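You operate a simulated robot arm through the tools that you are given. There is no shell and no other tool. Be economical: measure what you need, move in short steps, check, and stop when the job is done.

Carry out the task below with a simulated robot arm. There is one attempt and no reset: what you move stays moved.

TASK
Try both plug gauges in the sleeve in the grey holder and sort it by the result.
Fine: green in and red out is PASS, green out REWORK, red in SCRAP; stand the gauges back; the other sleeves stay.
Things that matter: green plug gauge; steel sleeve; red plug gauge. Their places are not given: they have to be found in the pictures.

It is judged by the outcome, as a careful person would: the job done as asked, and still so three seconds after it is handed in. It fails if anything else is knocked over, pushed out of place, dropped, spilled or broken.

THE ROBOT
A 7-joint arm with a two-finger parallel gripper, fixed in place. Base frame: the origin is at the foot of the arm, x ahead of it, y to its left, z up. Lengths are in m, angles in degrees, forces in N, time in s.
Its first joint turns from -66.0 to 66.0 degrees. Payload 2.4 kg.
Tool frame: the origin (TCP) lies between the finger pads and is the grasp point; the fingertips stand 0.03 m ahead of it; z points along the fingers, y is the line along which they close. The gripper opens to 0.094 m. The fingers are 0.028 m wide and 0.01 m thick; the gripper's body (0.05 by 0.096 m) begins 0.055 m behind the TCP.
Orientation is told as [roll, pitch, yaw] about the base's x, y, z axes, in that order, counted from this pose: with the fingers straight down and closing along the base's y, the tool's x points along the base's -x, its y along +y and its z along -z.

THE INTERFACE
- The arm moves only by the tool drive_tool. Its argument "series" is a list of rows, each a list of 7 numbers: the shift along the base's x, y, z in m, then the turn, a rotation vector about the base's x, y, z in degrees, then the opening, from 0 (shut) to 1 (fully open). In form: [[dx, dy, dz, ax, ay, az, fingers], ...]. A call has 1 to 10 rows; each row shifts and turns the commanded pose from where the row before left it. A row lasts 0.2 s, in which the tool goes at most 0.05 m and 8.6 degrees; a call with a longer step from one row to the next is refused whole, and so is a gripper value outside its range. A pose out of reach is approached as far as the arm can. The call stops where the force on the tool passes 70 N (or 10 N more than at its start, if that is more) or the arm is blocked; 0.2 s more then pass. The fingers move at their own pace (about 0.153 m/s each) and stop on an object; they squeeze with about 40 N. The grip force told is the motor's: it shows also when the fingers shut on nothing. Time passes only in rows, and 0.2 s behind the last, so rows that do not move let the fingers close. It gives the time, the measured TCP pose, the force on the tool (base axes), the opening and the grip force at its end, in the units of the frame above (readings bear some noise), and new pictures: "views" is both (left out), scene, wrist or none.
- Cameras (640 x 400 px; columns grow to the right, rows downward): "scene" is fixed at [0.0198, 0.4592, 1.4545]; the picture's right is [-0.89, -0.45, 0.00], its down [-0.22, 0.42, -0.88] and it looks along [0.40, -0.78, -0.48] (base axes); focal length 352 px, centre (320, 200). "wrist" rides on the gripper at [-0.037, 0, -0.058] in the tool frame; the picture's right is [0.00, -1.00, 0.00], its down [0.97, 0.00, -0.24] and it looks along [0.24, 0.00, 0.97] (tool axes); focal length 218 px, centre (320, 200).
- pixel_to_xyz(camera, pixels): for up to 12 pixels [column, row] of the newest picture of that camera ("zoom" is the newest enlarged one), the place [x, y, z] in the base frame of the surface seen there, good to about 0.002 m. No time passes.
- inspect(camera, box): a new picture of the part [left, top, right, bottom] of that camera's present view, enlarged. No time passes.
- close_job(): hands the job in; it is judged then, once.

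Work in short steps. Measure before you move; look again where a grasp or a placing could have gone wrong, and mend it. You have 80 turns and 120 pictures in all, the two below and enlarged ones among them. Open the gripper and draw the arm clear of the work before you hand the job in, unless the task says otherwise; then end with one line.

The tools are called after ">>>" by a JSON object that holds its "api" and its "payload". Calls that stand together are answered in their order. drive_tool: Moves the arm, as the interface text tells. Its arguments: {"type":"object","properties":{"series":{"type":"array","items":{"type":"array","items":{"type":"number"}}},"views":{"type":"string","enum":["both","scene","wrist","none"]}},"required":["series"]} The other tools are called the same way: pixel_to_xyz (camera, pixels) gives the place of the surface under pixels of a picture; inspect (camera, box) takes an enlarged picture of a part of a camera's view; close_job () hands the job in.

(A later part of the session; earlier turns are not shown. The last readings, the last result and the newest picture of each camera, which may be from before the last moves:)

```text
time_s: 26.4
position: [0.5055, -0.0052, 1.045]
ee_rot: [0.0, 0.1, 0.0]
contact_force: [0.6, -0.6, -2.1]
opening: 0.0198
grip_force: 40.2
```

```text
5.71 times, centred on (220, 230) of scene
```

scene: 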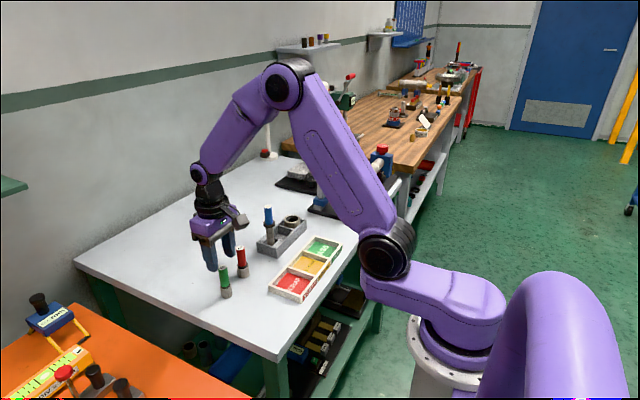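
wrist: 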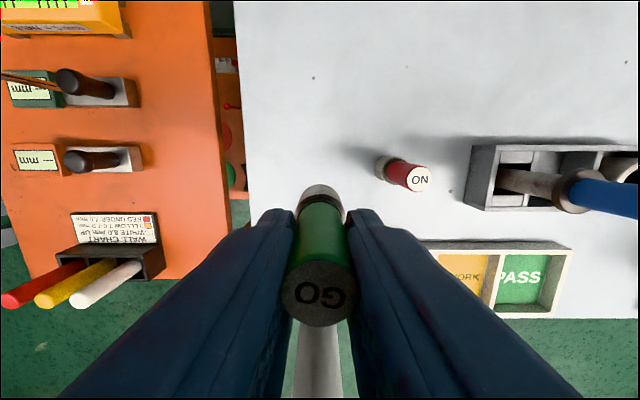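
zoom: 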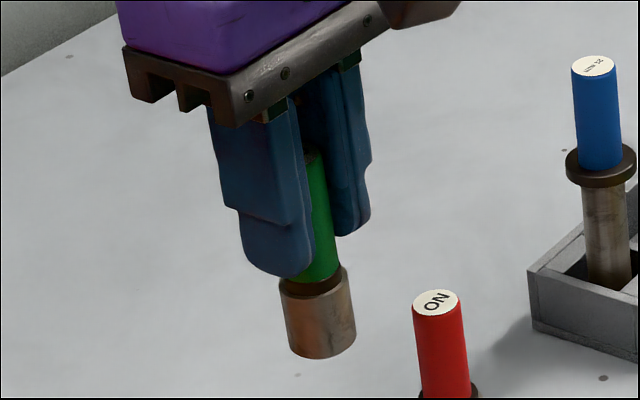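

Green is held upright. I'll carry it smoothly over the sleeve, now near (0.508, -0.3095).

>>> {"api": "drive_tool", "payload": {"series": [[0, 0, 0.03, 0, 0, 0, 0], [0, -0.015, 0.03, 0, 0, 0, 0], [0.0025, -0.035, 0, 0, 0, 0, 0], [0, -0.045, 0, 0, 0, 0, 0], [0, -0.045, 0, 0, 0, 0, 0], [0, -0.045, 0, 0, 0, 0, 0], [0, -0.045, 0, 0, 0, 0, 0], [0, -0.04, 0, 0, 0, 0, 0], [0, -0.025, 0, 0, 0, 0, 0], [0, -0.0093, -0.01, 0, 0, 0, 0]], "views": "none"}}

>>> {"api": "drive_tool", "payload": {"series": [[0, 0, -0.03, 0, 0, 0, 0], [0, 0, -0.035, 0, 0, 0, 0], [0, 0, -0.02, 0, 0, 0, 0], [0, 0, -0.005, 0, 0, 0, 0], [0, 0, 0, 0, 0, 0, 0]], "views": "wrist"}}

>>> {"api": "inspect", "payload": {"camera": "wrist", "box": [272, 140, 368, 200]}}

>>> {"api": "inspect", "payload": {"camera": "scene", "box": [260, 175, 320, 235]}}

```text
time_s: 28.6
position: [0.5096, -0.3111, 1.0944]
ee_rot: [0.0, 0.1, 0.0]
contact_force: [0.5, 0.3, -1.3]
opening: 0.0199
grip_force: 40.8
```

```text
time_s: 29.8
position: [0.5095, -0.3087, 1.0036]
ee_rot: [0.0, -0.1, 0.0]
contact_force: [-0.6, 0.4, -1.7]
opening: 0.0201
grip_force: 40.1
```

wrist: 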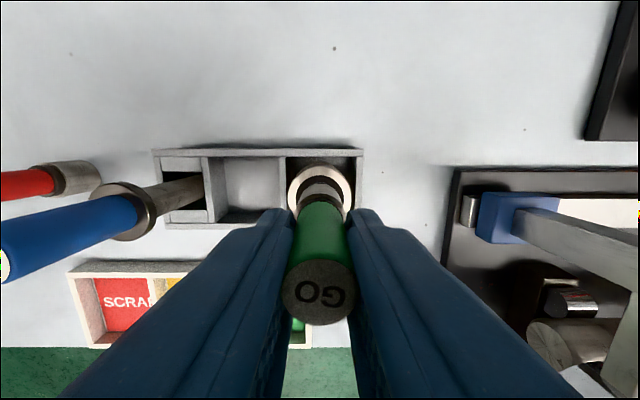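

```text
6.67 times, centred on (320, 170) of wrist
```

zoom: 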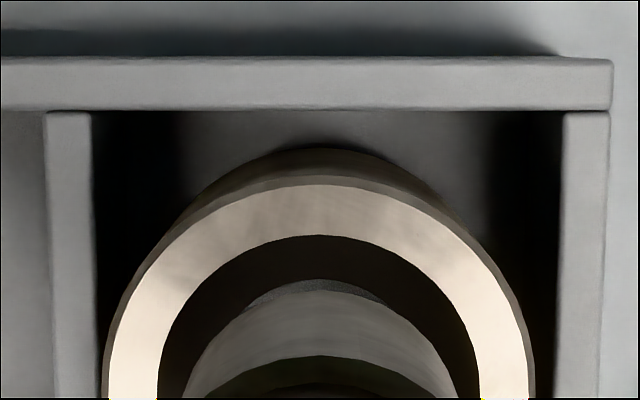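

```text
6.67 times, centred on (290, 205) of scene
```

zoom: 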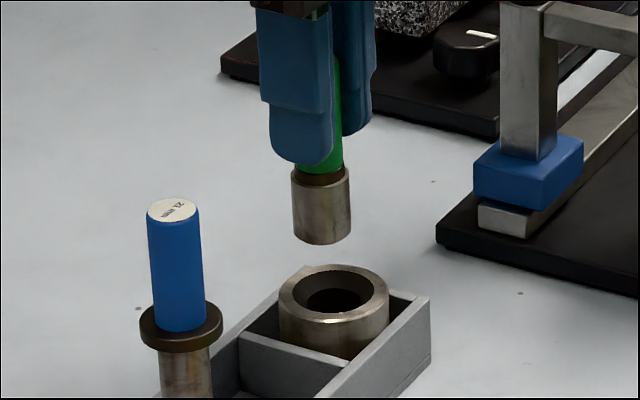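

Green is about 20 mm above the sleeve and looks upright. I'll enlarge the view of the gauge against the bore.

>>> {"api": "inspect", "payload": {"camera": "scene", "box": [278, 188, 308, 218]}}

>>> {"api": "pixel_to_xyz", "payload": {"camera": "wrist", "pixels": [[290, 195], [350, 195], [320, 170], [320, 183], [318, 290], [302, 290], [335, 290]]}}

```text
13.33 times, centred on (293, 203) of scene
```

zoom: 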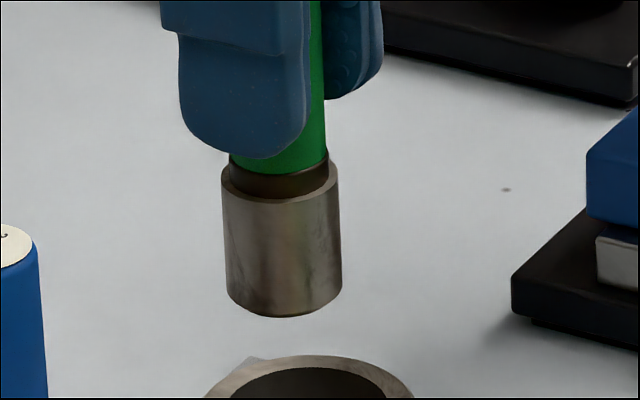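

```text
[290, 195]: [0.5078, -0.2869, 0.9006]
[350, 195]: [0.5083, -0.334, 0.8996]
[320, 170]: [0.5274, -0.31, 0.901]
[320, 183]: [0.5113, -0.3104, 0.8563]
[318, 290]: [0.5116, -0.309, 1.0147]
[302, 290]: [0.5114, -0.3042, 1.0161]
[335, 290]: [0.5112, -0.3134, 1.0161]
```

By ray geometry in this wrist picture, the gauge end's front edge (zoom row 280) and the funnel edge (row 235) put the gauge about 5 mm to +x of the sleeve centre. I'll shift -5 mm in x, go a bit lower and check again.

>>> {"api": "drive_tool", "payload": {"series": [[-0.005, 0, 0, 0, 0, 0, 0], [0, 0, -0.015, 0, 0, 0, 0], [0, 0, 0, 0, 0, 0, 0]], "views": "wrist"}}

>>> {"api": "inspect", "payload": {"camera": "wrist", "box": [272, 150, 368, 210]}}

>>> {"api": "inspect", "payload": {"camera": "scene", "box": [274, 190, 314, 230]}}

```text
time_s: 30.6
position: [0.5036, -0.309, 0.9887]
ee_rot: [0.0, 0.0, 0.0]
contact_force: [0.0, -0.3, -1.2]
opening: 0.0199
grip_force: 39.8
```

wrist: 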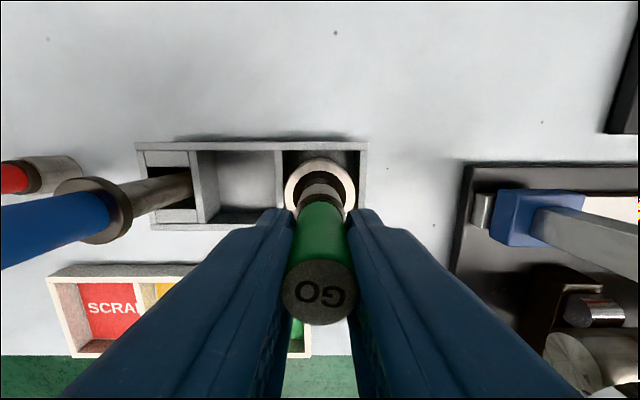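

```text
6.67 times, centred on (320, 180) of wrist
```

zoom: 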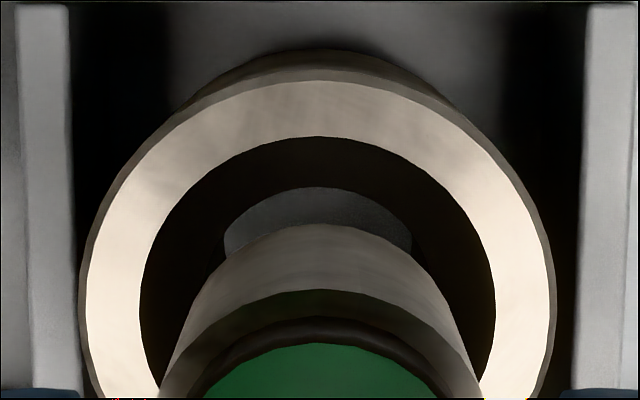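

```text
10.00 times, centred on (294, 210) of scene
```

zoom: 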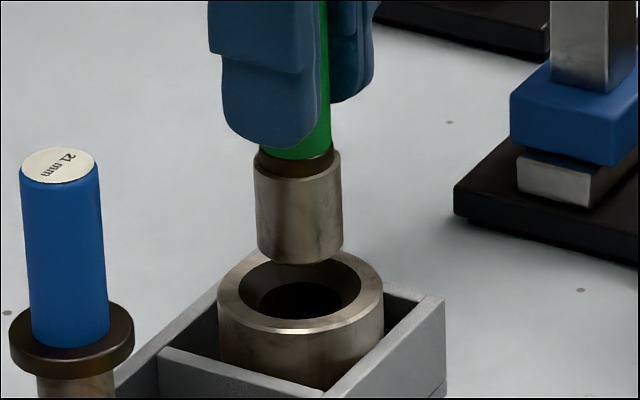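

The gauge axis now lines up with the sleeve in both views (scene zoom column ≈300; wrist within ~1 mm). I'll lower it gently.

>>> {"api": "drive_tool", "payload": {"series": [[0.0006, 0, -0.008, 0, 0, 0, 0], [0, 0, -0.005, 0, 0, 0, 0], [0, 0, -0.003, 0, 0, 0, 0], [0, 0, -0.002, 0, 0, 0, 0], [0, 0, -0.002, 0, 0, 0, 0]], "views": "none"}}

>>> {"api": "inspect", "payload": {"camera": "scene", "box": [274, 190, 314, 230]}}

```text
time_s: 31.8
position: [0.5056, -0.3086, 0.9692]
ee_rot: [0.0, -0.1, 0.0]
contact_force: [0.1, -0.2, -2.1]
opening: 0.0198
grip_force: 40.0
```

```text
10.00 times, centred on (294, 210) of scene
```

zoom: 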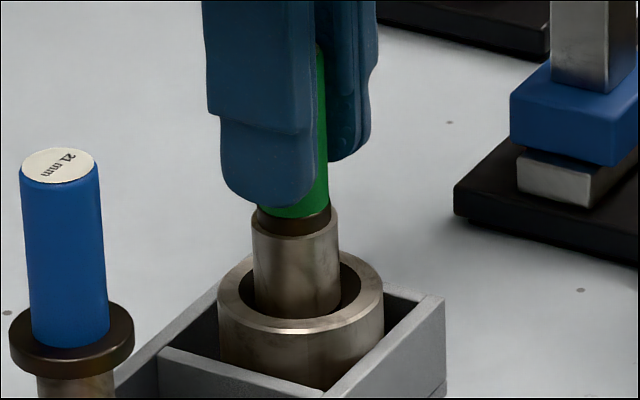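

There's no contact yet and it's centred. I'll continue down in 2 mm steps.

>>> {"api": "drive_tool", "payload": {"series": [[0, 0, -0.002, 0, 0, 0, 0], [0, 0, -0.002, 0, 0, 0, 0], [0, 0, -0.002, 0, 0, 0, 0], [0, 0, -0.002, 0, 0, 0, 0]], "views": "none"}}

>>> {"api": "inspect", "payload": {"camera": "scene", "box": [274, 190, 314, 230]}}

```text
time_s: 32.8
position: [0.5053, -0.3098, 0.9634]
ee_rot: [-0.2, -0.4, 0.0]
contact_force: [-0.8, 3.3, 32.6]
opening: 0.0198
grip_force: 39.8
```

```text
10.00 times, centred on (294, 210) of scene
```

zoom: 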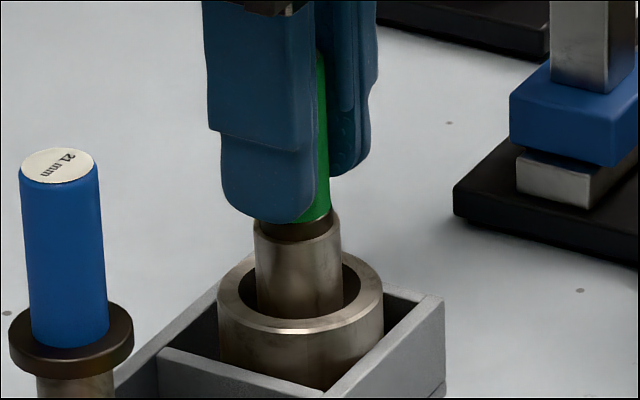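

There's a firm, almost purely vertical 33 N with the gauge centred in the mouth. To rule out a small offset I'll ease off and probe around with sub-millimetre shifts.

>>> {"api": "drive_tool", "payload": {"series": [[0, 0.0005, 0.001, 0, 0, 0, 0], [0.0006, 0, 0, 0, 0, 0, 0], [0, 0.0006, 0, 0, 0, 0, 0], [-0.0006, 0, 0, 0, 0, 0, 0], [-0.0006, 0, 0, 0, 0, 0, 0], [0, -0.0006, 0, 0, 0, 0, 0], [0, -0.0006, 0, 0, 0, 0, 0], [0.0006, 0, 0, 0, 0, 0, 0], [0.0006, 0, 0, 0, 0, 0, 0]], "views": "none"}}

>>> {"api": "drive_tool", "payload": {"series": [[-0.0006, 0.0006, 0, 0, 0, 0, 0], [0, 0, -0.001, 0, 0, 0, 0], [0, 0, 0, 0, 0, 0, 0]], "views": "none"}}

>>> {"api": "inspect", "payload": {"camera": "scene", "box": [274, 190, 314, 230]}}

>>> {"api": "inspect", "payload": {"camera": "wrist", "box": [240, 150, 400, 250]}}

```text
time_s: 34.8
position: [0.5046, -0.3097, 0.9631]
ee_rot: [0.0, -0.1, 0.1]
contact_force: [7.7, 1.8, 22.8]
opening: 0.0198
grip_force: 40.1
```

```text
time_s: 35.6
position: [0.5057, -0.3091, 0.9628]
ee_rot: [-0.1, -0.2, 0.1]
contact_force: [8.7, 1.8, 23.6]
opening: 0.0197
grip_force: 39.7
```

```text
10.00 times, centred on (294, 210) of scene
```

zoom: 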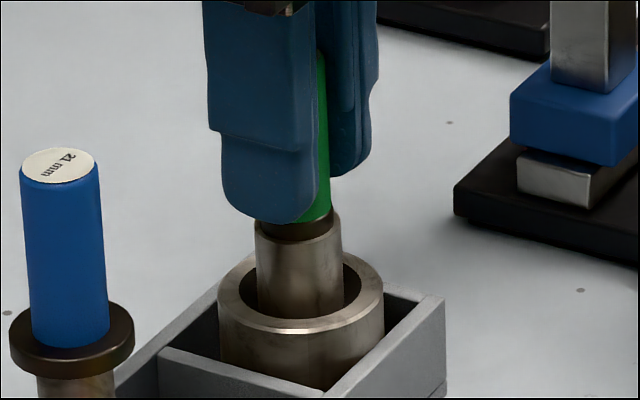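

```text
4.00 times, centred on (320, 200) of wrist
```

zoom: 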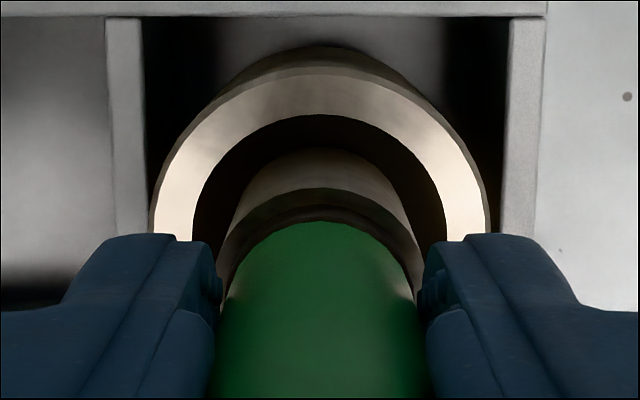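

There's still a +x force of ~8 N, so the sleeve centre may be slightly to +x. I'll probe further that way.

>>> {"api": "drive_tool", "payload": {"series": [[0.0007, 0, 0.0005, 0, 0, 0, 0], [0.0007, 0, 0, 0, 0, 0, 0], [0, 0, -0.0015, 0, 0, 0, 0], [0, 0, 0, 0, 0, 0, 0]], "views": "none"}}

```text
time_s: 36.6
position: [0.505, -0.3092, 0.9616]
ee_rot: [0.0, -0.1, 0.1]
contact_force: [-0.7, 4.6, 34.2]
opening: 0.0199
grip_force: 40.0
```

The x force is now balanced and a small y push remains. I'll shift +y 0.7 mm and press a little.

>>> {"api": "drive_tool", "payload": {"series": [[0, 0.0007, 0.0005, 0, 0, 0, 0], [0, 0, 0, 0, 0, 0, 0], [0, 0, -0.001, 0, 0, 0, 0], [0, 0, 0, 0, 0, 0, 0]], "views": "wrist"}}

>>> {"api": "inspect", "payload": {"camera": "scene", "box": [274, 190, 314, 230]}}

```text
time_s: 37.6
position: [0.5061, -0.3091, 0.9613]
ee_rot: [-0.2, -0.2, 0.0]
contact_force: [-3.5, -0.8, 33.4]
opening: 0.0198
grip_force: 39.7
```

wrist: 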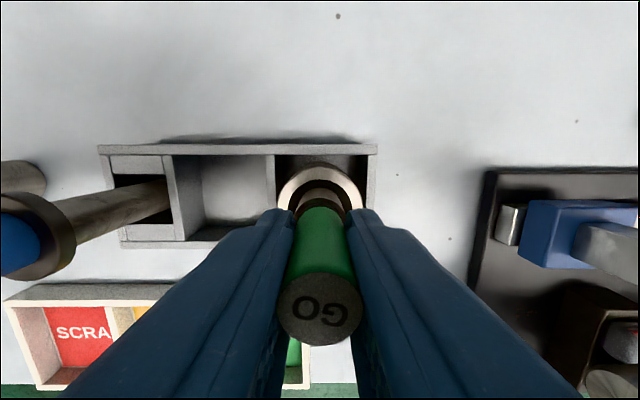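

```text
10.00 times, centred on (294, 210) of scene
```

zoom: 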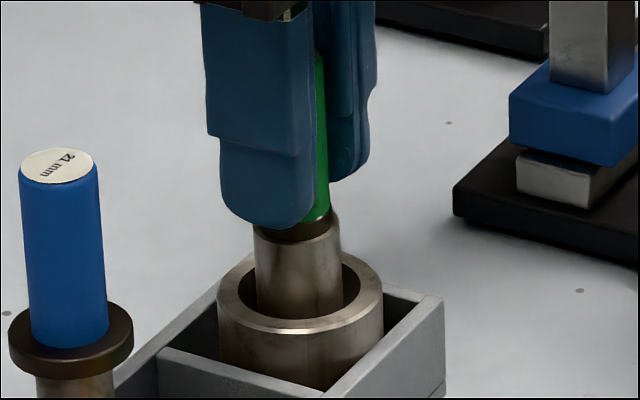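

Side forces are balanced and the gauge is still blocked at the mouth with ~33 N. The sizes agree too (plug ≈26 mm, bore ≈25 mm), so green does not go in. I'll take it back to its home spot.

>>> {"api": "drive_tool", "payload": {"series": [[0, 0, 0.015, 0, 0, 0, 0], [0, 0, 0.045, 0, 0, 0, 0], [0, 0, 0.045, 0, 0, 0, 0], [0, 0.015, 0.03, 0, 0, 0, 0], [0, 0.04, 0, 0, 0, 0, 0], [0, 0.045, 0, 0, 0, 0, 0], [0, 0.045, 0, 0, 0, 0, 0], [0, 0.045, 0, 0, 0, 0, 0], [0, 0.045, 0, 0, 0, 0, 0], [0, 0.035, 0, 0, 0, 0, 0]], "views": "none"}}

>>> {"api": "drive_tool", "payload": {"series": [[0, 0.025, -0.02, 0, 0, 0, 0], [0, 0.01, -0.04, 0, 0, 0, 0], [0, 0, -0.045, 0, 0, 0, 0], [0, 0, -0.045, 0, 0, 0, 0], [0, 0, -0.01, 0, 0, 0, 0], [0, 0, 0, 0, 0, 0, 0]], "views": "wrist"}}

>>> {"api": "inspect", "payload": {"camera": "scene", "box": [190, 235, 270, 305]}}

```text
time_s: 39.8
position: [0.5069, -0.0379, 1.095]
ee_rot: [0.0, 0.1, 0.0]
contact_force: [0.5, -0.4, -1.8]
opening: 0.0199
grip_force: 39.6
```

```text
time_s: 41.2
position: [0.5064, -0.0049, 0.9326]
ee_rot: [-0.1, 0.0, -0.1]
contact_force: [0.4, 0.1, -1.2]
opening: 0.0197
grip_force: 40.1
```

wrist: 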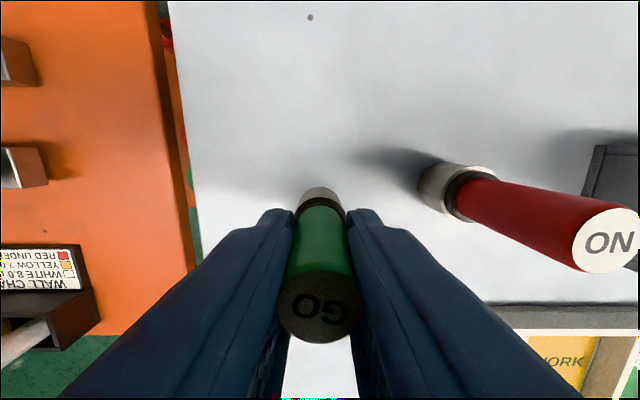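

```text
5.71 times, centred on (230, 270) of scene
```

zoom: 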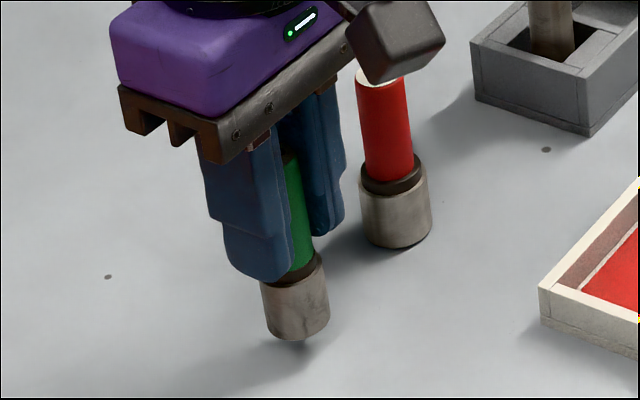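

It looks upright, about 10 mm above the table. I'll lower to contact and release.

>>> {"api": "drive_tool", "payload": {"series": [[0, 0, -0.005, 0, 0, 0, 0], [0, 0, -0.003, 0, 0, 0, 0], [0, 0, -0.002, 0, 0, 0, 0]], "views": "none"}}

>>> {"api": "inspect", "payload": {"camera": "scene", "box": [190, 235, 270, 305]}}

```text
time_s: 42.0
position: [0.5062, -0.0025, 0.924]
ee_rot: [0.0, 0.0, 0.0]
contact_force: [-0.3, 1.0, -2.3]
opening: 0.0198
grip_force: 39.7
```

```text
5.71 times, centred on (230, 270) of scene
```

zoom: 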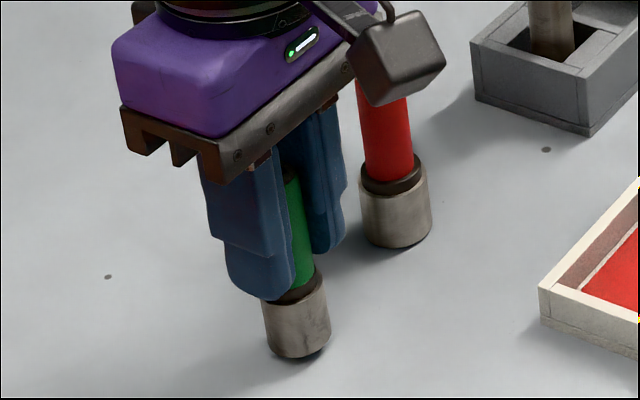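

Almost down. I'll go to contact, release and back off.

>>> {"api": "drive_tool", "payload": {"series": [[0, 0, -0.0015, 0, 0, 0, 0], [0, 0, -0.0015, 0, 0, 0, 0], [0, 0, 0, 0, 0, 0, 0]], "views": "none"}}

```text
time_s: 42.8
position: [0.5065, -0.003, 0.9211]
ee_rot: [0.0, 0.0, -0.1]
contact_force: [-0.3, -0.5, -2.1]
opening: 0.0199
grip_force: 40.3
```

>>> {"api": "drive_tool", "payload": {"series": [[0, 0, -0.001, 0, 0, 0, 0], [0, 0, -0.001, 0, 0, 0, 0], [0, 0, 0, 0, 0, 0, 0]], "views": "none"}}

>>> {"api": "inspect", "payload": {"camera": "scene", "box": [205, 255, 255, 305]}}

```text
time_s: 43.6
position: [0.5055, -0.0019, 0.9197]
ee_rot: [0.0, 0.0, 0.0]
contact_force: [0.1, -0.7, -1.1]
opening: 0.0199
grip_force: 39.9
```

```text
8.00 times, centred on (230, 280) of scene
```

zoom: 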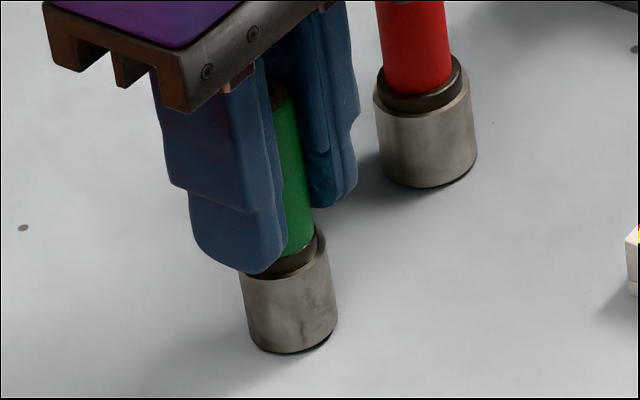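

>>> {"api": "drive_tool", "payload": {"series": [[0, 0, -0.001, 0, 0, 0, 0], [0, 0, -0.001, 0, 0, 0, 0], [0, 0, -0.001, 0, 0, 0, 0]], "views": "none"}}

```text
time_s: 44.4
position: [0.5056, -0.0041, 0.9177]
ee_rot: [-0.1, -0.3, 0.0]
contact_force: [-6.8, 0.8, 33.0]
opening: 0.0201
grip_force: 40.1
```

Contact. I'll ease up, open, retreat straight up and look.

>>> {"api": "drive_tool", "payload": {"series": [[0, 0, 0.001, 0, 0, 0, 0], [0, 0, 0, 0, 0, 0, 0.5], [0, 0, 0, 0, 0, 0, 0.5], [0, 0, 0.02, 0, 0, 0, 0.5], [0, 0, 0.04, 0, 0, 0, 0.5], [0, 0, 0.02, 0, 0, 0, 0.6]], "views": "wrist"}}

>>> {"api": "inspect", "payload": {"camera": "scene", "box": [190, 235, 270, 305]}}

```text
time_s: 45.8
position: [0.506, -0.0028, 1.0007]
ee_rot: [0.0, 0.0, 0.0]
contact_force: [-1.1, -0.1, 0.8]
opening: 0.0567
grip_force: 0.0
```

wrist: 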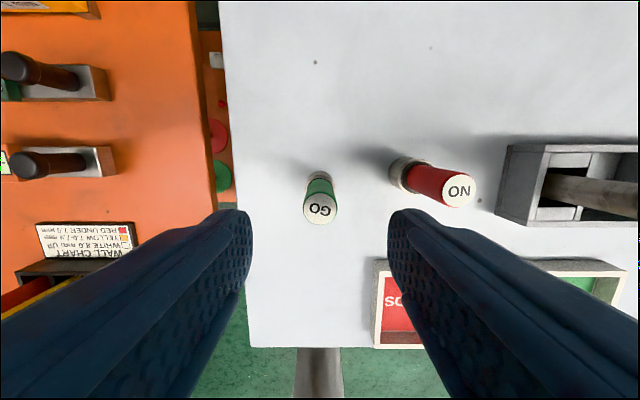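

```text
5.71 times, centred on (230, 270) of scene
```

zoom: 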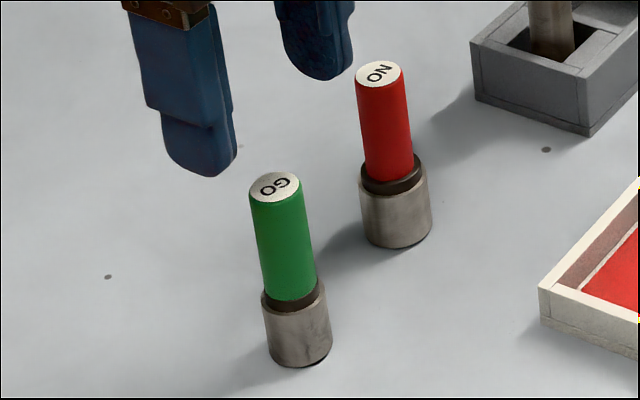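

Green stands back home and upright. Now red: I'll move over (0.5175, -0.083), descend and grip at z≈0.924.

>>> {"api": "drive_tool", "payload": {"series": [[0.006, -0.04, 0, 0, 0, 0, 0.6], [0.0055, -0.04, 0, 0, 0, 0, 0.6], [0, 0, 0, 0, 0, 0, 0.6]], "views": "wrist"}}

>>> {"api": "inspect", "payload": {"camera": "wrist", "box": [272, 170, 368, 230]}}

>>> {"api": "pixel_to_xyz", "payload": {"camera": "wrist", "pixels": [[320, 212], [310, 212], [330, 212]]}}

```text
time_s: 46.6
position: [0.5167, -0.0837, 0.9982]
ee_rot: [0.0, 0.0, -0.1]
contact_force: [0.8, -0.5, 0.0]
opening: 0.0566
grip_force: 0.1
```

wrist: 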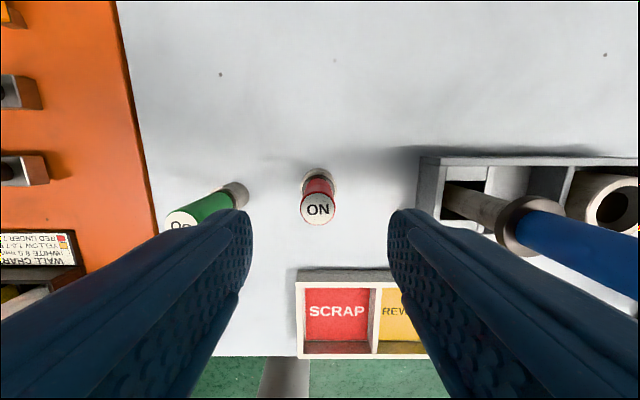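

```text
6.67 times, centred on (320, 200) of wrist
```

zoom: 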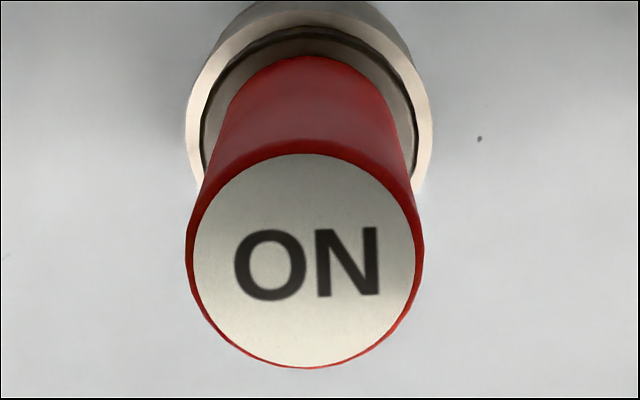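

```text
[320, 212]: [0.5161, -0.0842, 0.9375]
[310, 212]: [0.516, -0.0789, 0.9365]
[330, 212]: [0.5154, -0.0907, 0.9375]
```

Red is centred under the tool and its plug measures ≈30 mm. I'll descend, grip and lift.

>>> {"api": "drive_tool", "payload": {"series": [[0.0005, 0.0007, -0.03, 0, 0, 0, 0.6], [0, 0, -0.03, 0, 0, 0, 0.6], [0, 0, -0.0145, 0, 0, 0, 0.6], [0, 0, 0, 0, 0, 0, 0], [0, 0, 0, 0, 0, 0, 0], [0, 0, 0, 0, 0, 0, 0], [0, 0, 0.01, 0, 0, 0, 0], [0, 0, 0.03, 0, 0, 0, 0], [0, 0, 0.04, 0, 0, 0, 0], [0, 0, 0.04, 0, 0, 0, 0]], "views": "wrist"}}

>>> {"api": "inspect", "payload": {"camera": "scene", "box": [195, 185, 285, 265]}}

```text
time_s: 48.8
position: [0.5185, -0.0831, 1.0434]
ee_rot: [0.0, 0.1, 0.0]
contact_force: [0.0, 0.5, -2.0]
opening: 0.0199
grip_force: 39.6
```

wrist: 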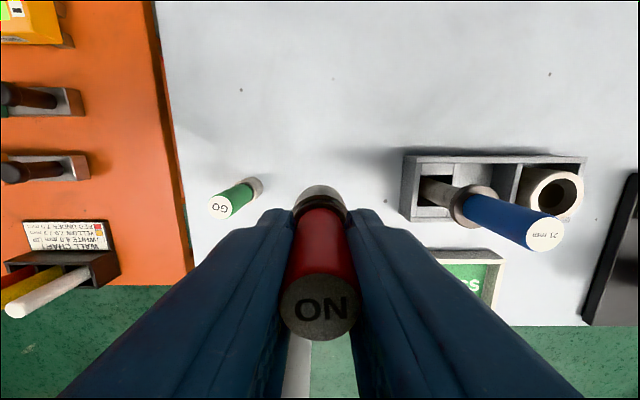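

```text
5.00 times, centred on (240, 225) of scene
```

zoom: 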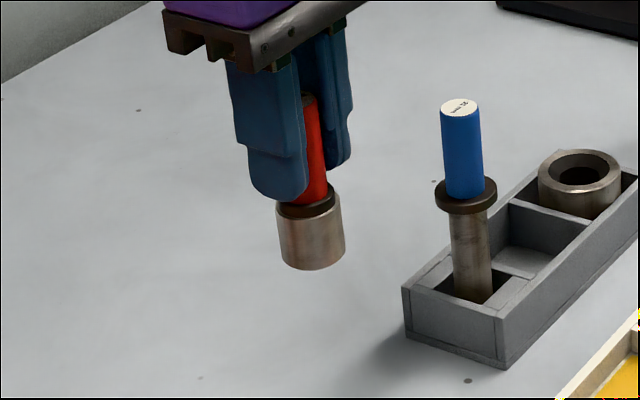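

Red is held. I'll carry it over the sleeve using the same alignment that balanced green.

>>> {"api": "drive_tool", "payload": {"series": [[0, 0, 0.03, 0, 0, 0, 0], [-0.004, -0.012, 0.028, 0, 0, 0, 0], [-0.004, -0.035, 0, 0, 0, 0, 0], [-0.0044, -0.045, 0, 0, 0, 0, 0], [0, -0.045, 0, 0, 0, 0, 0], [0, -0.045, 0, 0, 0, 0, 0], [0, -0.03, 0, 0, 0, 0, 0], [0, -0.014, 0, 0, 0, 0, 0], [0, 0, -0.03, 0, 0, 0, 0], [0, 0, -0.03, 0, 0, 0, 0]], "views": "none"}}

>>> {"api": "drive_tool", "payload": {"series": [[0, 0, -0.03, 0, 0, 0, 0], [0, 0, -0.018, 0, 0, 0, 0], [0, 0, 0, 0, 0, 0, 0]], "views": "wrist"}}

>>> {"api": "inspect", "payload": {"camera": "wrist", "box": [272, 150, 368, 210]}}

>>> {"api": "inspect", "payload": {"camera": "scene", "box": [274, 190, 314, 230]}}

```text
time_s: 51.0
position: [0.5065, -0.3075, 1.0395]
ee_rot: [0.1, 0.0, 0.0]
contact_force: [0.6, -0.2, -2.2]
opening: 0.0196
grip_force: 40.0
```

```text
time_s: 51.8
position: [0.5075, -0.3085, 0.9909]
ee_rot: [0.1, 0.0, 0.0]
contact_force: [-0.7, -0.1, -1.8]
opening: 0.0196
grip_force: 40.1
```

wrist: 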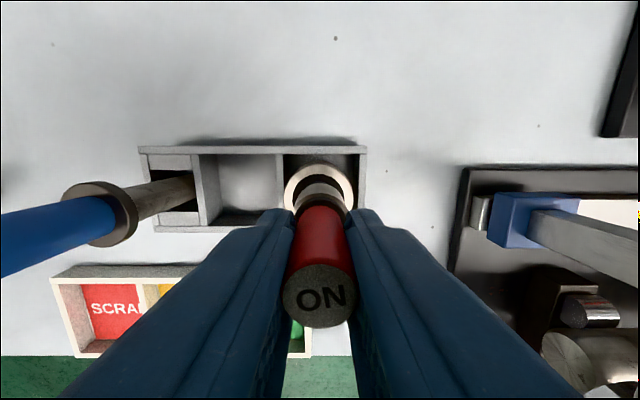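

```text
6.67 times, centred on (320, 180) of wrist
```

zoom: 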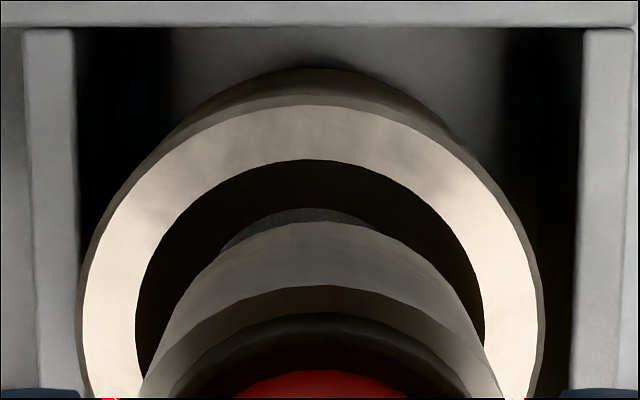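

```text
10.00 times, centred on (294, 210) of scene
```

zoom: 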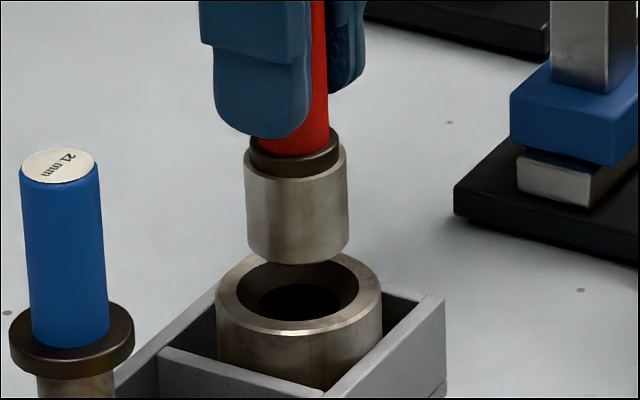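

Red is well aligned above the funnel. I'll lower gently until light contact.

>>> {"api": "drive_tool", "payload": {"series": [[0, 0.0006, -0.008, 0, 0, 0, 0], [0, 0, -0.004, 0, 0, 0, 0], [0, 0, -0.003, 0, 0, 0, 0], [0, 0, -0.0015, 0, 0, 0, 0], [0, 0, -0.0015, 0, 0, 0, 0]], "views": "none"}}

>>> {"api": "inspect", "payload": {"camera": "scene", "box": [274, 190, 314, 230]}}

```text
time_s: 53.0
position: [0.5051, -0.3077, 0.9751]
ee_rot: [0.0, 0.0, 0.0]
contact_force: [-0.4, 0.7, -1.8]
opening: 0.02
grip_force: 39.4
```

```text
10.00 times, centred on (294, 210) of scene
```

zoom: 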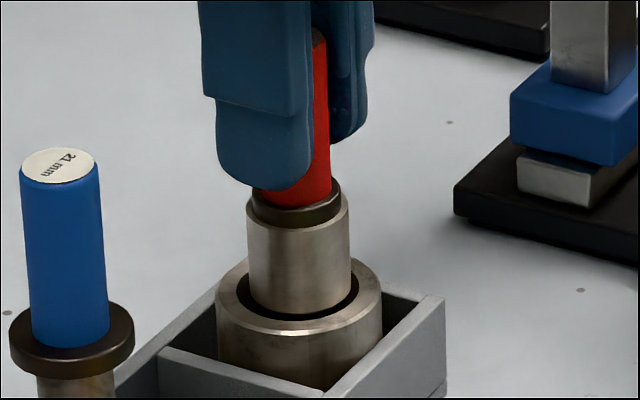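

>>> {"api": "drive_tool", "payload": {"series": [[0, 0, -0.0015, 0, 0, 0, 0], [0, 0, -0.0015, 0, 0, 0, 0], [0, 0, -0.0015, 0, 0, 0, 0], [0, 0, -0.0015, 0, 0, 0, 0]], "views": "none"}}

>>> {"api": "inspect", "payload": {"camera": "scene", "box": [274, 190, 314, 230]}}

```text
time_s: 54.0
position: [0.508, -0.3081, 0.9712]
ee_rot: [-0.1, -0.4, 0.1]
contact_force: [2.2, -0.5, 9.9]
opening: 0.0199
grip_force: 39.9
```

```text
10.00 times, centred on (294, 210) of scene
```

zoom: 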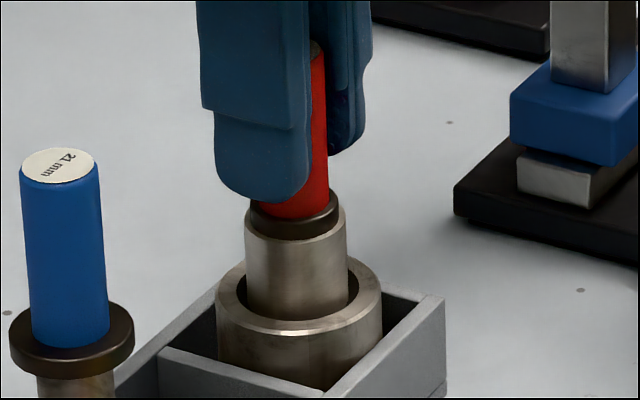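

There's contact at 10 N. I'll press slightly more to confirm the block.

>>> {"api": "drive_tool", "payload": {"series": [[0, 0, -0.0012, 0, 0, 0, 0], [0, 0, -0.0012, 0, 0, 0, 0], [0, 0, 0, 0, 0, 0, 0]], "views": "none"}}

>>> {"api": "inspect", "payload": {"camera": "scene", "box": [274, 190, 314, 230]}}

```text
time_s: 54.8
position: [0.5055, -0.3077, 0.9697]
ee_rot: [-0.3, -0.4, 0.0]
contact_force: [4.0, 1.0, 33.3]
opening: 0.0202
grip_force: 40.2
```

```text
10.00 times, centred on (294, 210) of scene
```

zoom: 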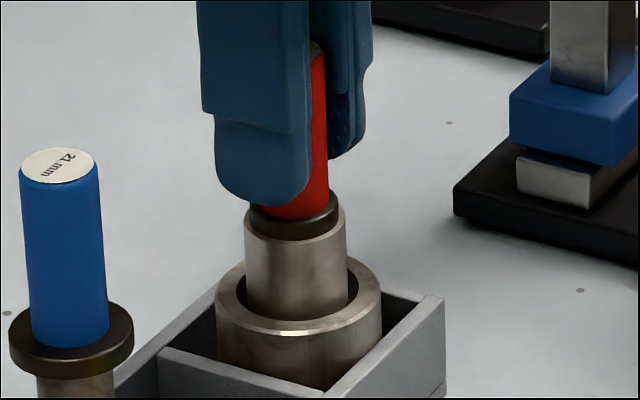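

Red is out too, higher up in the funnel. Green out means REWORK. I'll take red back home.

>>> {"api": "drive_tool", "payload": {"series": [[0, 0, 0.015, 0, 0, 0, 0], [0, 0, 0.045, 0, 0, 0, 0], [0, 0, 0.045, 0, 0, 0, 0], [0, 0.012, 0.026, 0, 0, 0, 0], [0.004, 0.035, 0, 0, 0, 0, 0], [0.0044, 0.045, 0, 0, 0, 0, 0], [0.004, 0.045, 0, 0, 0, 0, 0], [0, 0.045, 0, 0, 0, 0, 0], [0, 0.03, 0, 0, 0, 0, 0], [0, 0.0134, -0.02, 0, 0, 0, 0]], "views": "none"}}

>>> {"api": "drive_tool", "payload": {"series": [[0, 0, -0.045, 0, 0, 0, 0], [0, 0, -0.045, 0, 0, 0, 0], [0, 0, -0.03, 0, 0, 0, 0], [0, 0, -0.01, 0, 0, 0, 0], [0, 0, 0, 0, 0, 0, 0]], "views": "wrist"}}

>>> {"api": "inspect", "payload": {"camera": "scene", "box": [200, 220, 280, 290]}}

```text
time_s: 57.0
position: [0.5193, -0.0829, 1.078]
ee_rot: [0.0, -0.1, 0.0]
contact_force: [-0.3, -1.0, -2.2]
opening: 0.0199
grip_force: 39.9
```

```text
time_s: 58.2
position: [0.518, -0.081, 0.9487]
ee_rot: [0.0, 0.1, 0.0]
contact_force: [0.6, -0.2, -1.9]
opening: 0.02
grip_force: 40.4
```

wrist: 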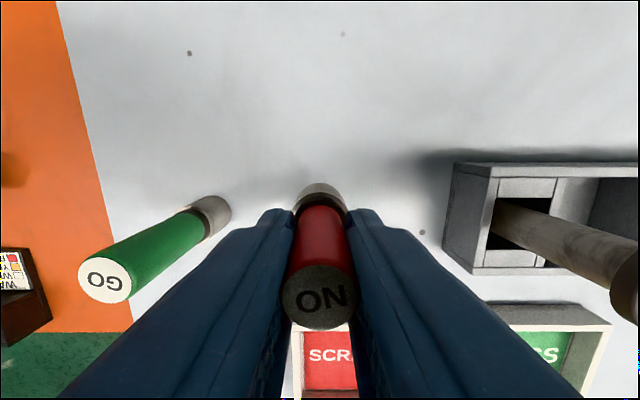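

```text
5.71 times, centred on (240, 255) of scene
```

zoom: 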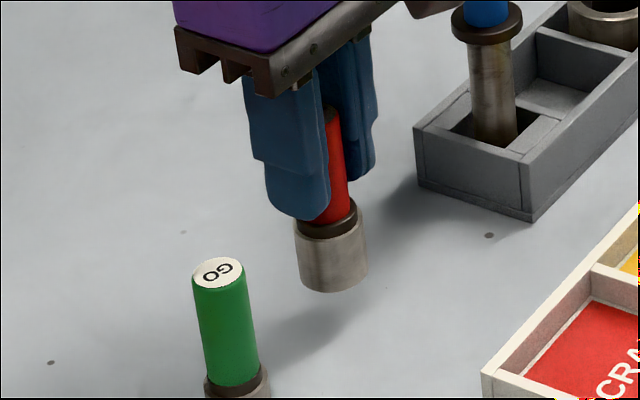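

Red is upright above its home. I'll lower until contact.

>>> {"api": "drive_tool", "payload": {"series": [[0, 0, -0.014, 0, 0, 0, 0], [0, 0, -0.005, 0, 0, 0, 0], [0, 0, -0.0015, 0, 0, 0, 0], [0, 0, -0.0015, 0, 0, 0, 0], [0, 0, -0.0015, 0, 0, 0, 0]], "views": "none"}}

>>> {"api": "inspect", "payload": {"camera": "scene", "box": [200, 220, 280, 290]}}

```text
time_s: 59.4
position: [0.518, -0.0815, 0.9251]
ee_rot: [0.1, 0.0, 0.0]
contact_force: [0.6, -0.7, -2.3]
opening: 0.02
grip_force: 39.6
```

```text
5.71 times, centred on (240, 255) of scene
```

zoom: 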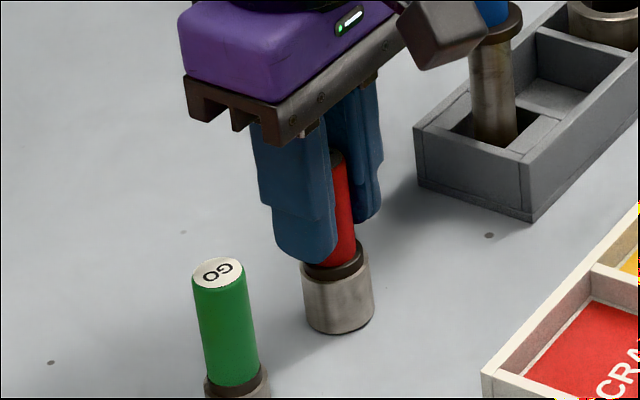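

>>> {"api": "drive_tool", "payload": {"series": [[0, 0, -0.001, 0, 0, 0, 0], [0, 0, -0.001, 0, 0, 0, 0], [0, 0, -0.001, 0, 0, 0, 0]], "views": "none"}}

```text
time_s: 60.2
position: [0.5193, -0.0828, 0.9226]
ee_rot: [0.0, -0.4, 0.0]
contact_force: [-4.1, 4.1, 33.7]
opening: 0.02
grip_force: 39.8
```

Contact. I'll release, retreat and check.

>>> {"api": "drive_tool", "payload": {"series": [[0, 0, 0.001, 0, 0, 0, 0], [0, 0, 0, 0, 0, 0, 0.5], [0, 0, 0, 0, 0, 0, 0.5], [0, 0, 0.02, 0, 0, 0, 0.5], [0, 0, 0.04, 0, 0, 0, 0.5], [0, 0, 0.045, 0, 0, 0, 0.5]], "views": "wrist"}}

>>> {"api": "inspect", "payload": {"camera": "scene", "box": [200, 220, 280, 290]}}

```text
time_s: 61.6
position: [0.5177, -0.0833, 1.0286]
ee_rot: [0.0, 0.0, 0.0]
contact_force: [0.4, 0.2, -0.4]
opening: 0.0469
grip_force: 0.0
```

wrist: 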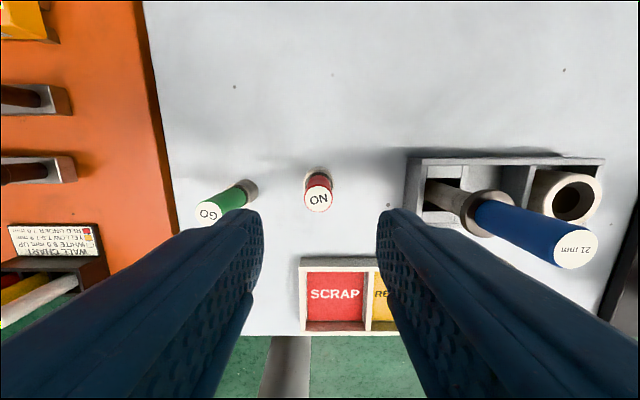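

```text
5.71 times, centred on (240, 255) of scene
```

zoom: 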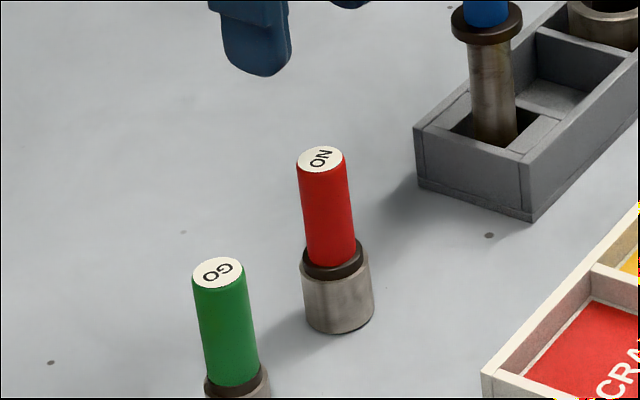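

Both gauges stand home. Next I'll move above the sleeve with the gripper fully open, clearing the blue plug.

>>> {"api": "drive_tool", "payload": {"series": [[0, 0, 0.04, 0, 0, 0, 1], [-0.003, -0.01, 0.04, 0, 0, 0, 1], [-0.004, -0.045, 0, 0, 0, 0, 1], [-0.0042, -0.045, 0, 0, 0, 0, 1], [0, -0.045, 0, 0, 0, 0, 1], [0, -0.045, 0, 0, 0, 0, 1], [0, -0.036, 0, 0, 0, 0, 1], [0, 0, -0.04, 0, 0, 0, 1], [0, 0, -0.04, 0, 0, 0, 1], [0, 0, 0, 0, 0, 0, 1]], "views": "wrist"}}

>>> {"api": "inspect", "payload": {"camera": "wrist", "box": [240, 140, 400, 240]}}

```text
time_s: 63.8
position: [0.5066, -0.3089, 1.0262]
ee_rot: [0.0, 0.0, 0.0]
contact_force: [0.5, 0.2, -0.1]
opening: 0.0939
grip_force: 0.1
```

wrist: 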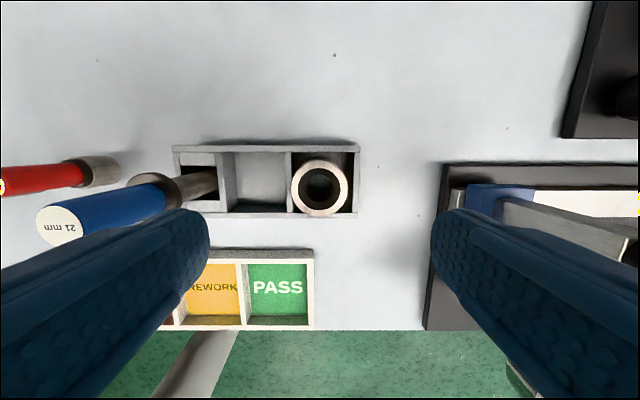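

```text
4.00 times, centred on (320, 190) of wrist
```

zoom: 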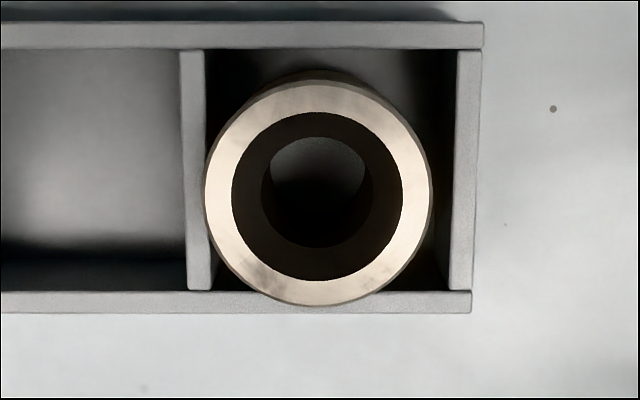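

The sleeve is centred at wrist (320,188.5), about 1.6 mm to +x of the TCP. I'll descend until the tips are just above the holder walls (TCP 0.920).

>>> {"api": "drive_tool", "payload": {"series": [[0.0016, 0, -0.035, 0, 0, 0, 1], [0, 0, -0.035, 0, 0, 0, 1], [0, 0, -0.025, 0, 0, 0, 1], [0, 0, -0.01, 0, 0, 0, 1], [0, 0, 0, 0, 0, 0, 1]], "views": "wrist"}}

>>> {"api": "inspect", "payload": {"camera": "scene", "box": [250, 180, 330, 250]}}

```text
time_s: 65.0
position: [0.508, -0.3077, 0.9221]
ee_rot: [-0.1, 0.0, 0.0]
contact_force: [1.0, 0.5, 0.8]
opening: 0.0941
grip_force: 0.0
```

wrist: 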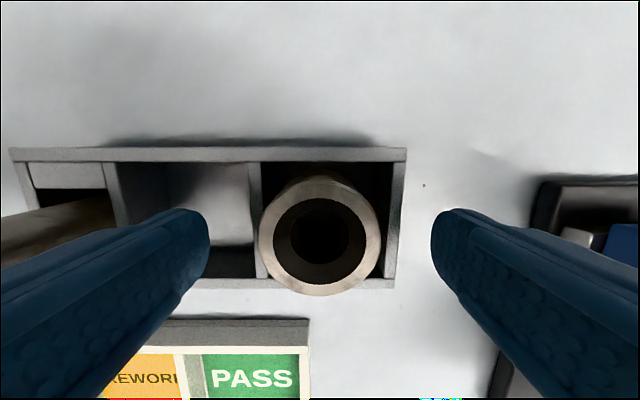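

```text
5.71 times, centred on (290, 215) of scene
```

zoom: 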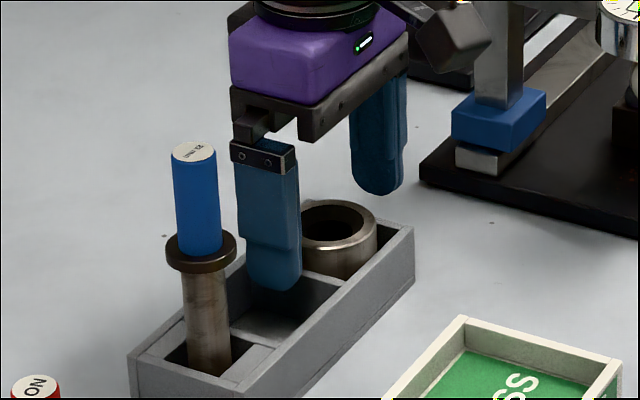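

I'll lower 2.5 mm more, shift +2 mm in x and close on the sleeve.

>>> {"api": "drive_tool", "payload": {"series": [[0.002, 0, -0.0025, 0, 0, 0, 1], [0, 0, 0, 0, 0, 0, 0.6], [0, 0, 0, 0, 0, 0, 0.5], [0, 0, 0, 0, 0, 0, 0.4], [0, 0, 0, 0, 0, 0, 0], [0, 0, 0, 0, 0, 0, 0]], "views": "wrist"}}

>>> {"api": "inspect", "payload": {"camera": "scene", "box": [250, 180, 330, 250]}}

```text
time_s: 66.4
position: [0.509, -0.3072, 0.9198]
ee_rot: [0.0, 0.1, 0.0]
contact_force: [-0.5, 1.0, -0.2]
opening: 0.0494
grip_force: 39.8
```

wrist: 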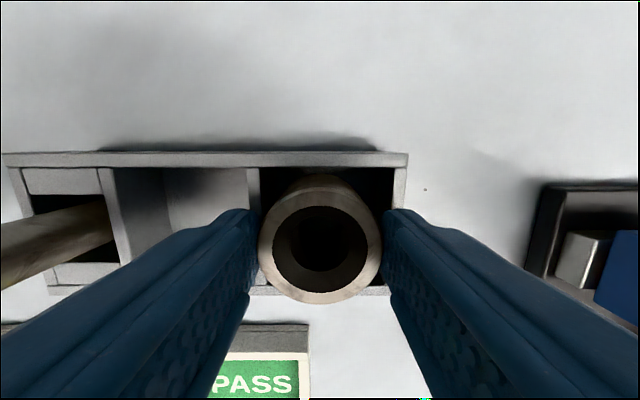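

```text
5.71 times, centred on (290, 215) of scene
```

zoom: 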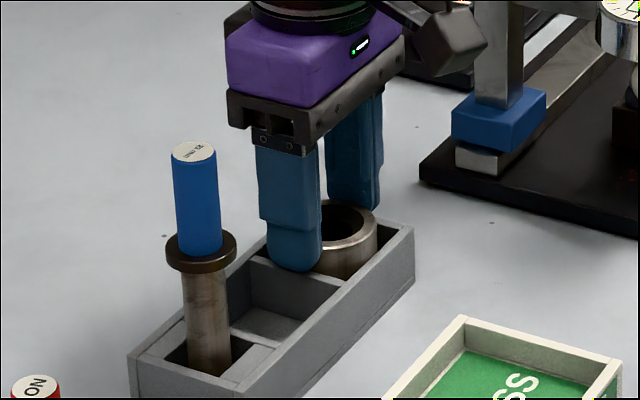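

It's gripped at 49.4 mm. I'll lift slowly.

>>> {"api": "drive_tool", "payload": {"series": [[0, 0, 0.005, 0, 0, 0, 0], [0, 0, 0.01, 0, 0, 0, 0], [0, 0, 0.02, 0, 0, 0, 0], [0, 0, 0.03, 0, 0, 0, 0], [0, 0, 0.02, 0, 0, 0, 0], [0, 0, 0, 0, 0, 0, 0]], "views": "wrist"}}

>>> {"api": "inspect", "payload": {"camera": "scene", "box": [240, 140, 360, 290]}}

```text
time_s: 67.8
position: [0.5099, -0.3072, 1.0057]
ee_rot: [0.0, -0.1, 0.0]
contact_force: [0.0, -0.2, -4.7]
opening: 0.0491
grip_force: 40.1
```

wrist: 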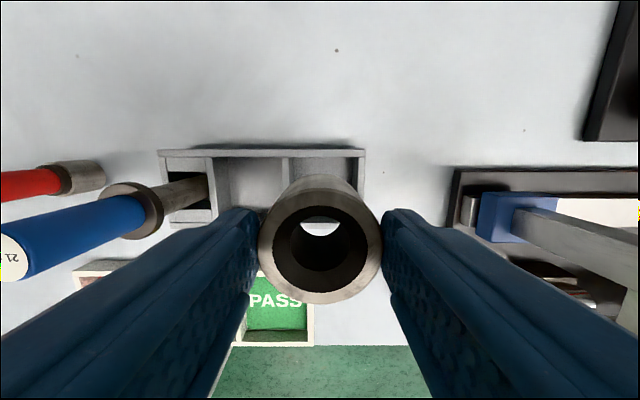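

```text
2.67 times, centred on (300, 215) of scene
```

zoom: 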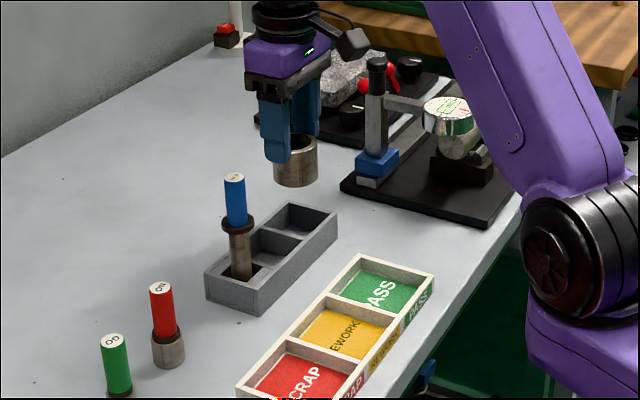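

The sleeve is held. The REWORK bay centre is about (0.380, -0.183), so I'll go in x first and then in y.

>>> {"api": "drive_tool", "payload": {"series": [[-0.02, 0, 0, 0, 0, 0, 0], [-0.035, 0, 0, 0, 0, 0, 0], [-0.035, 0, 0, 0, 0, 0, 0], [-0.03, 0.01, 0, 0, 0, 0, 0], [-0.01, 0.03, 0, 0, 0, 0, 0], [0, 0.035, 0, 0, 0, 0, 0], [0, 0.03, 0, 0, 0, 0, 0], [0, 0.019, 0, 0, 0, 0, 0], [0, 0, 0, 0, 0, 0, 0]]}}

>>> {"api": "inspect", "payload": {"camera": "scene", "box": [250, 190, 370, 310]}}

```text
time_s: 69.8
position: [0.3797, -0.1844, 1.0045]
ee_rot: [0.1, -0.1, 0.0]
contact_force: [0.9, -0.7, -3.4]
opening: 0.0492
grip_force: 39.3
```

scene: 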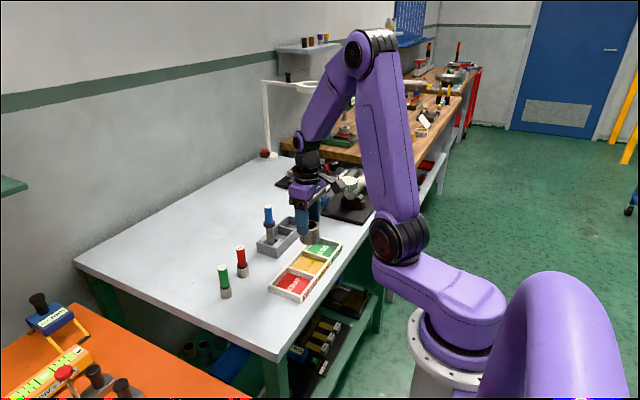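
wrist: 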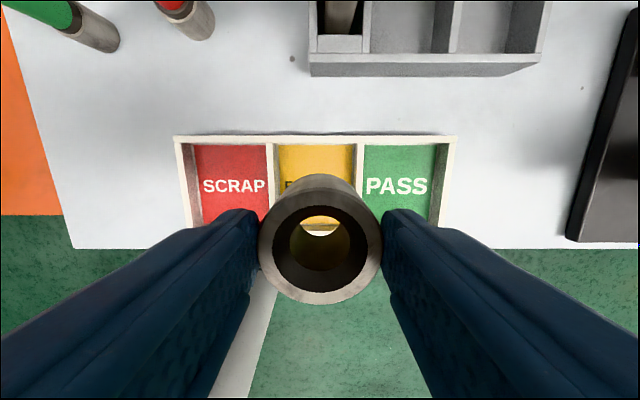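

```text
3.33 times, centred on (310, 250) of scene
```

zoom: 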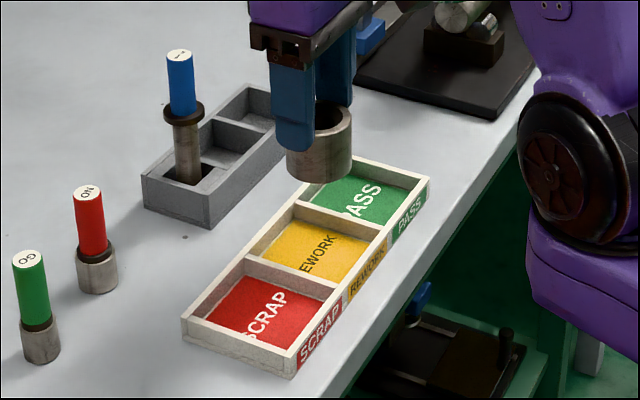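

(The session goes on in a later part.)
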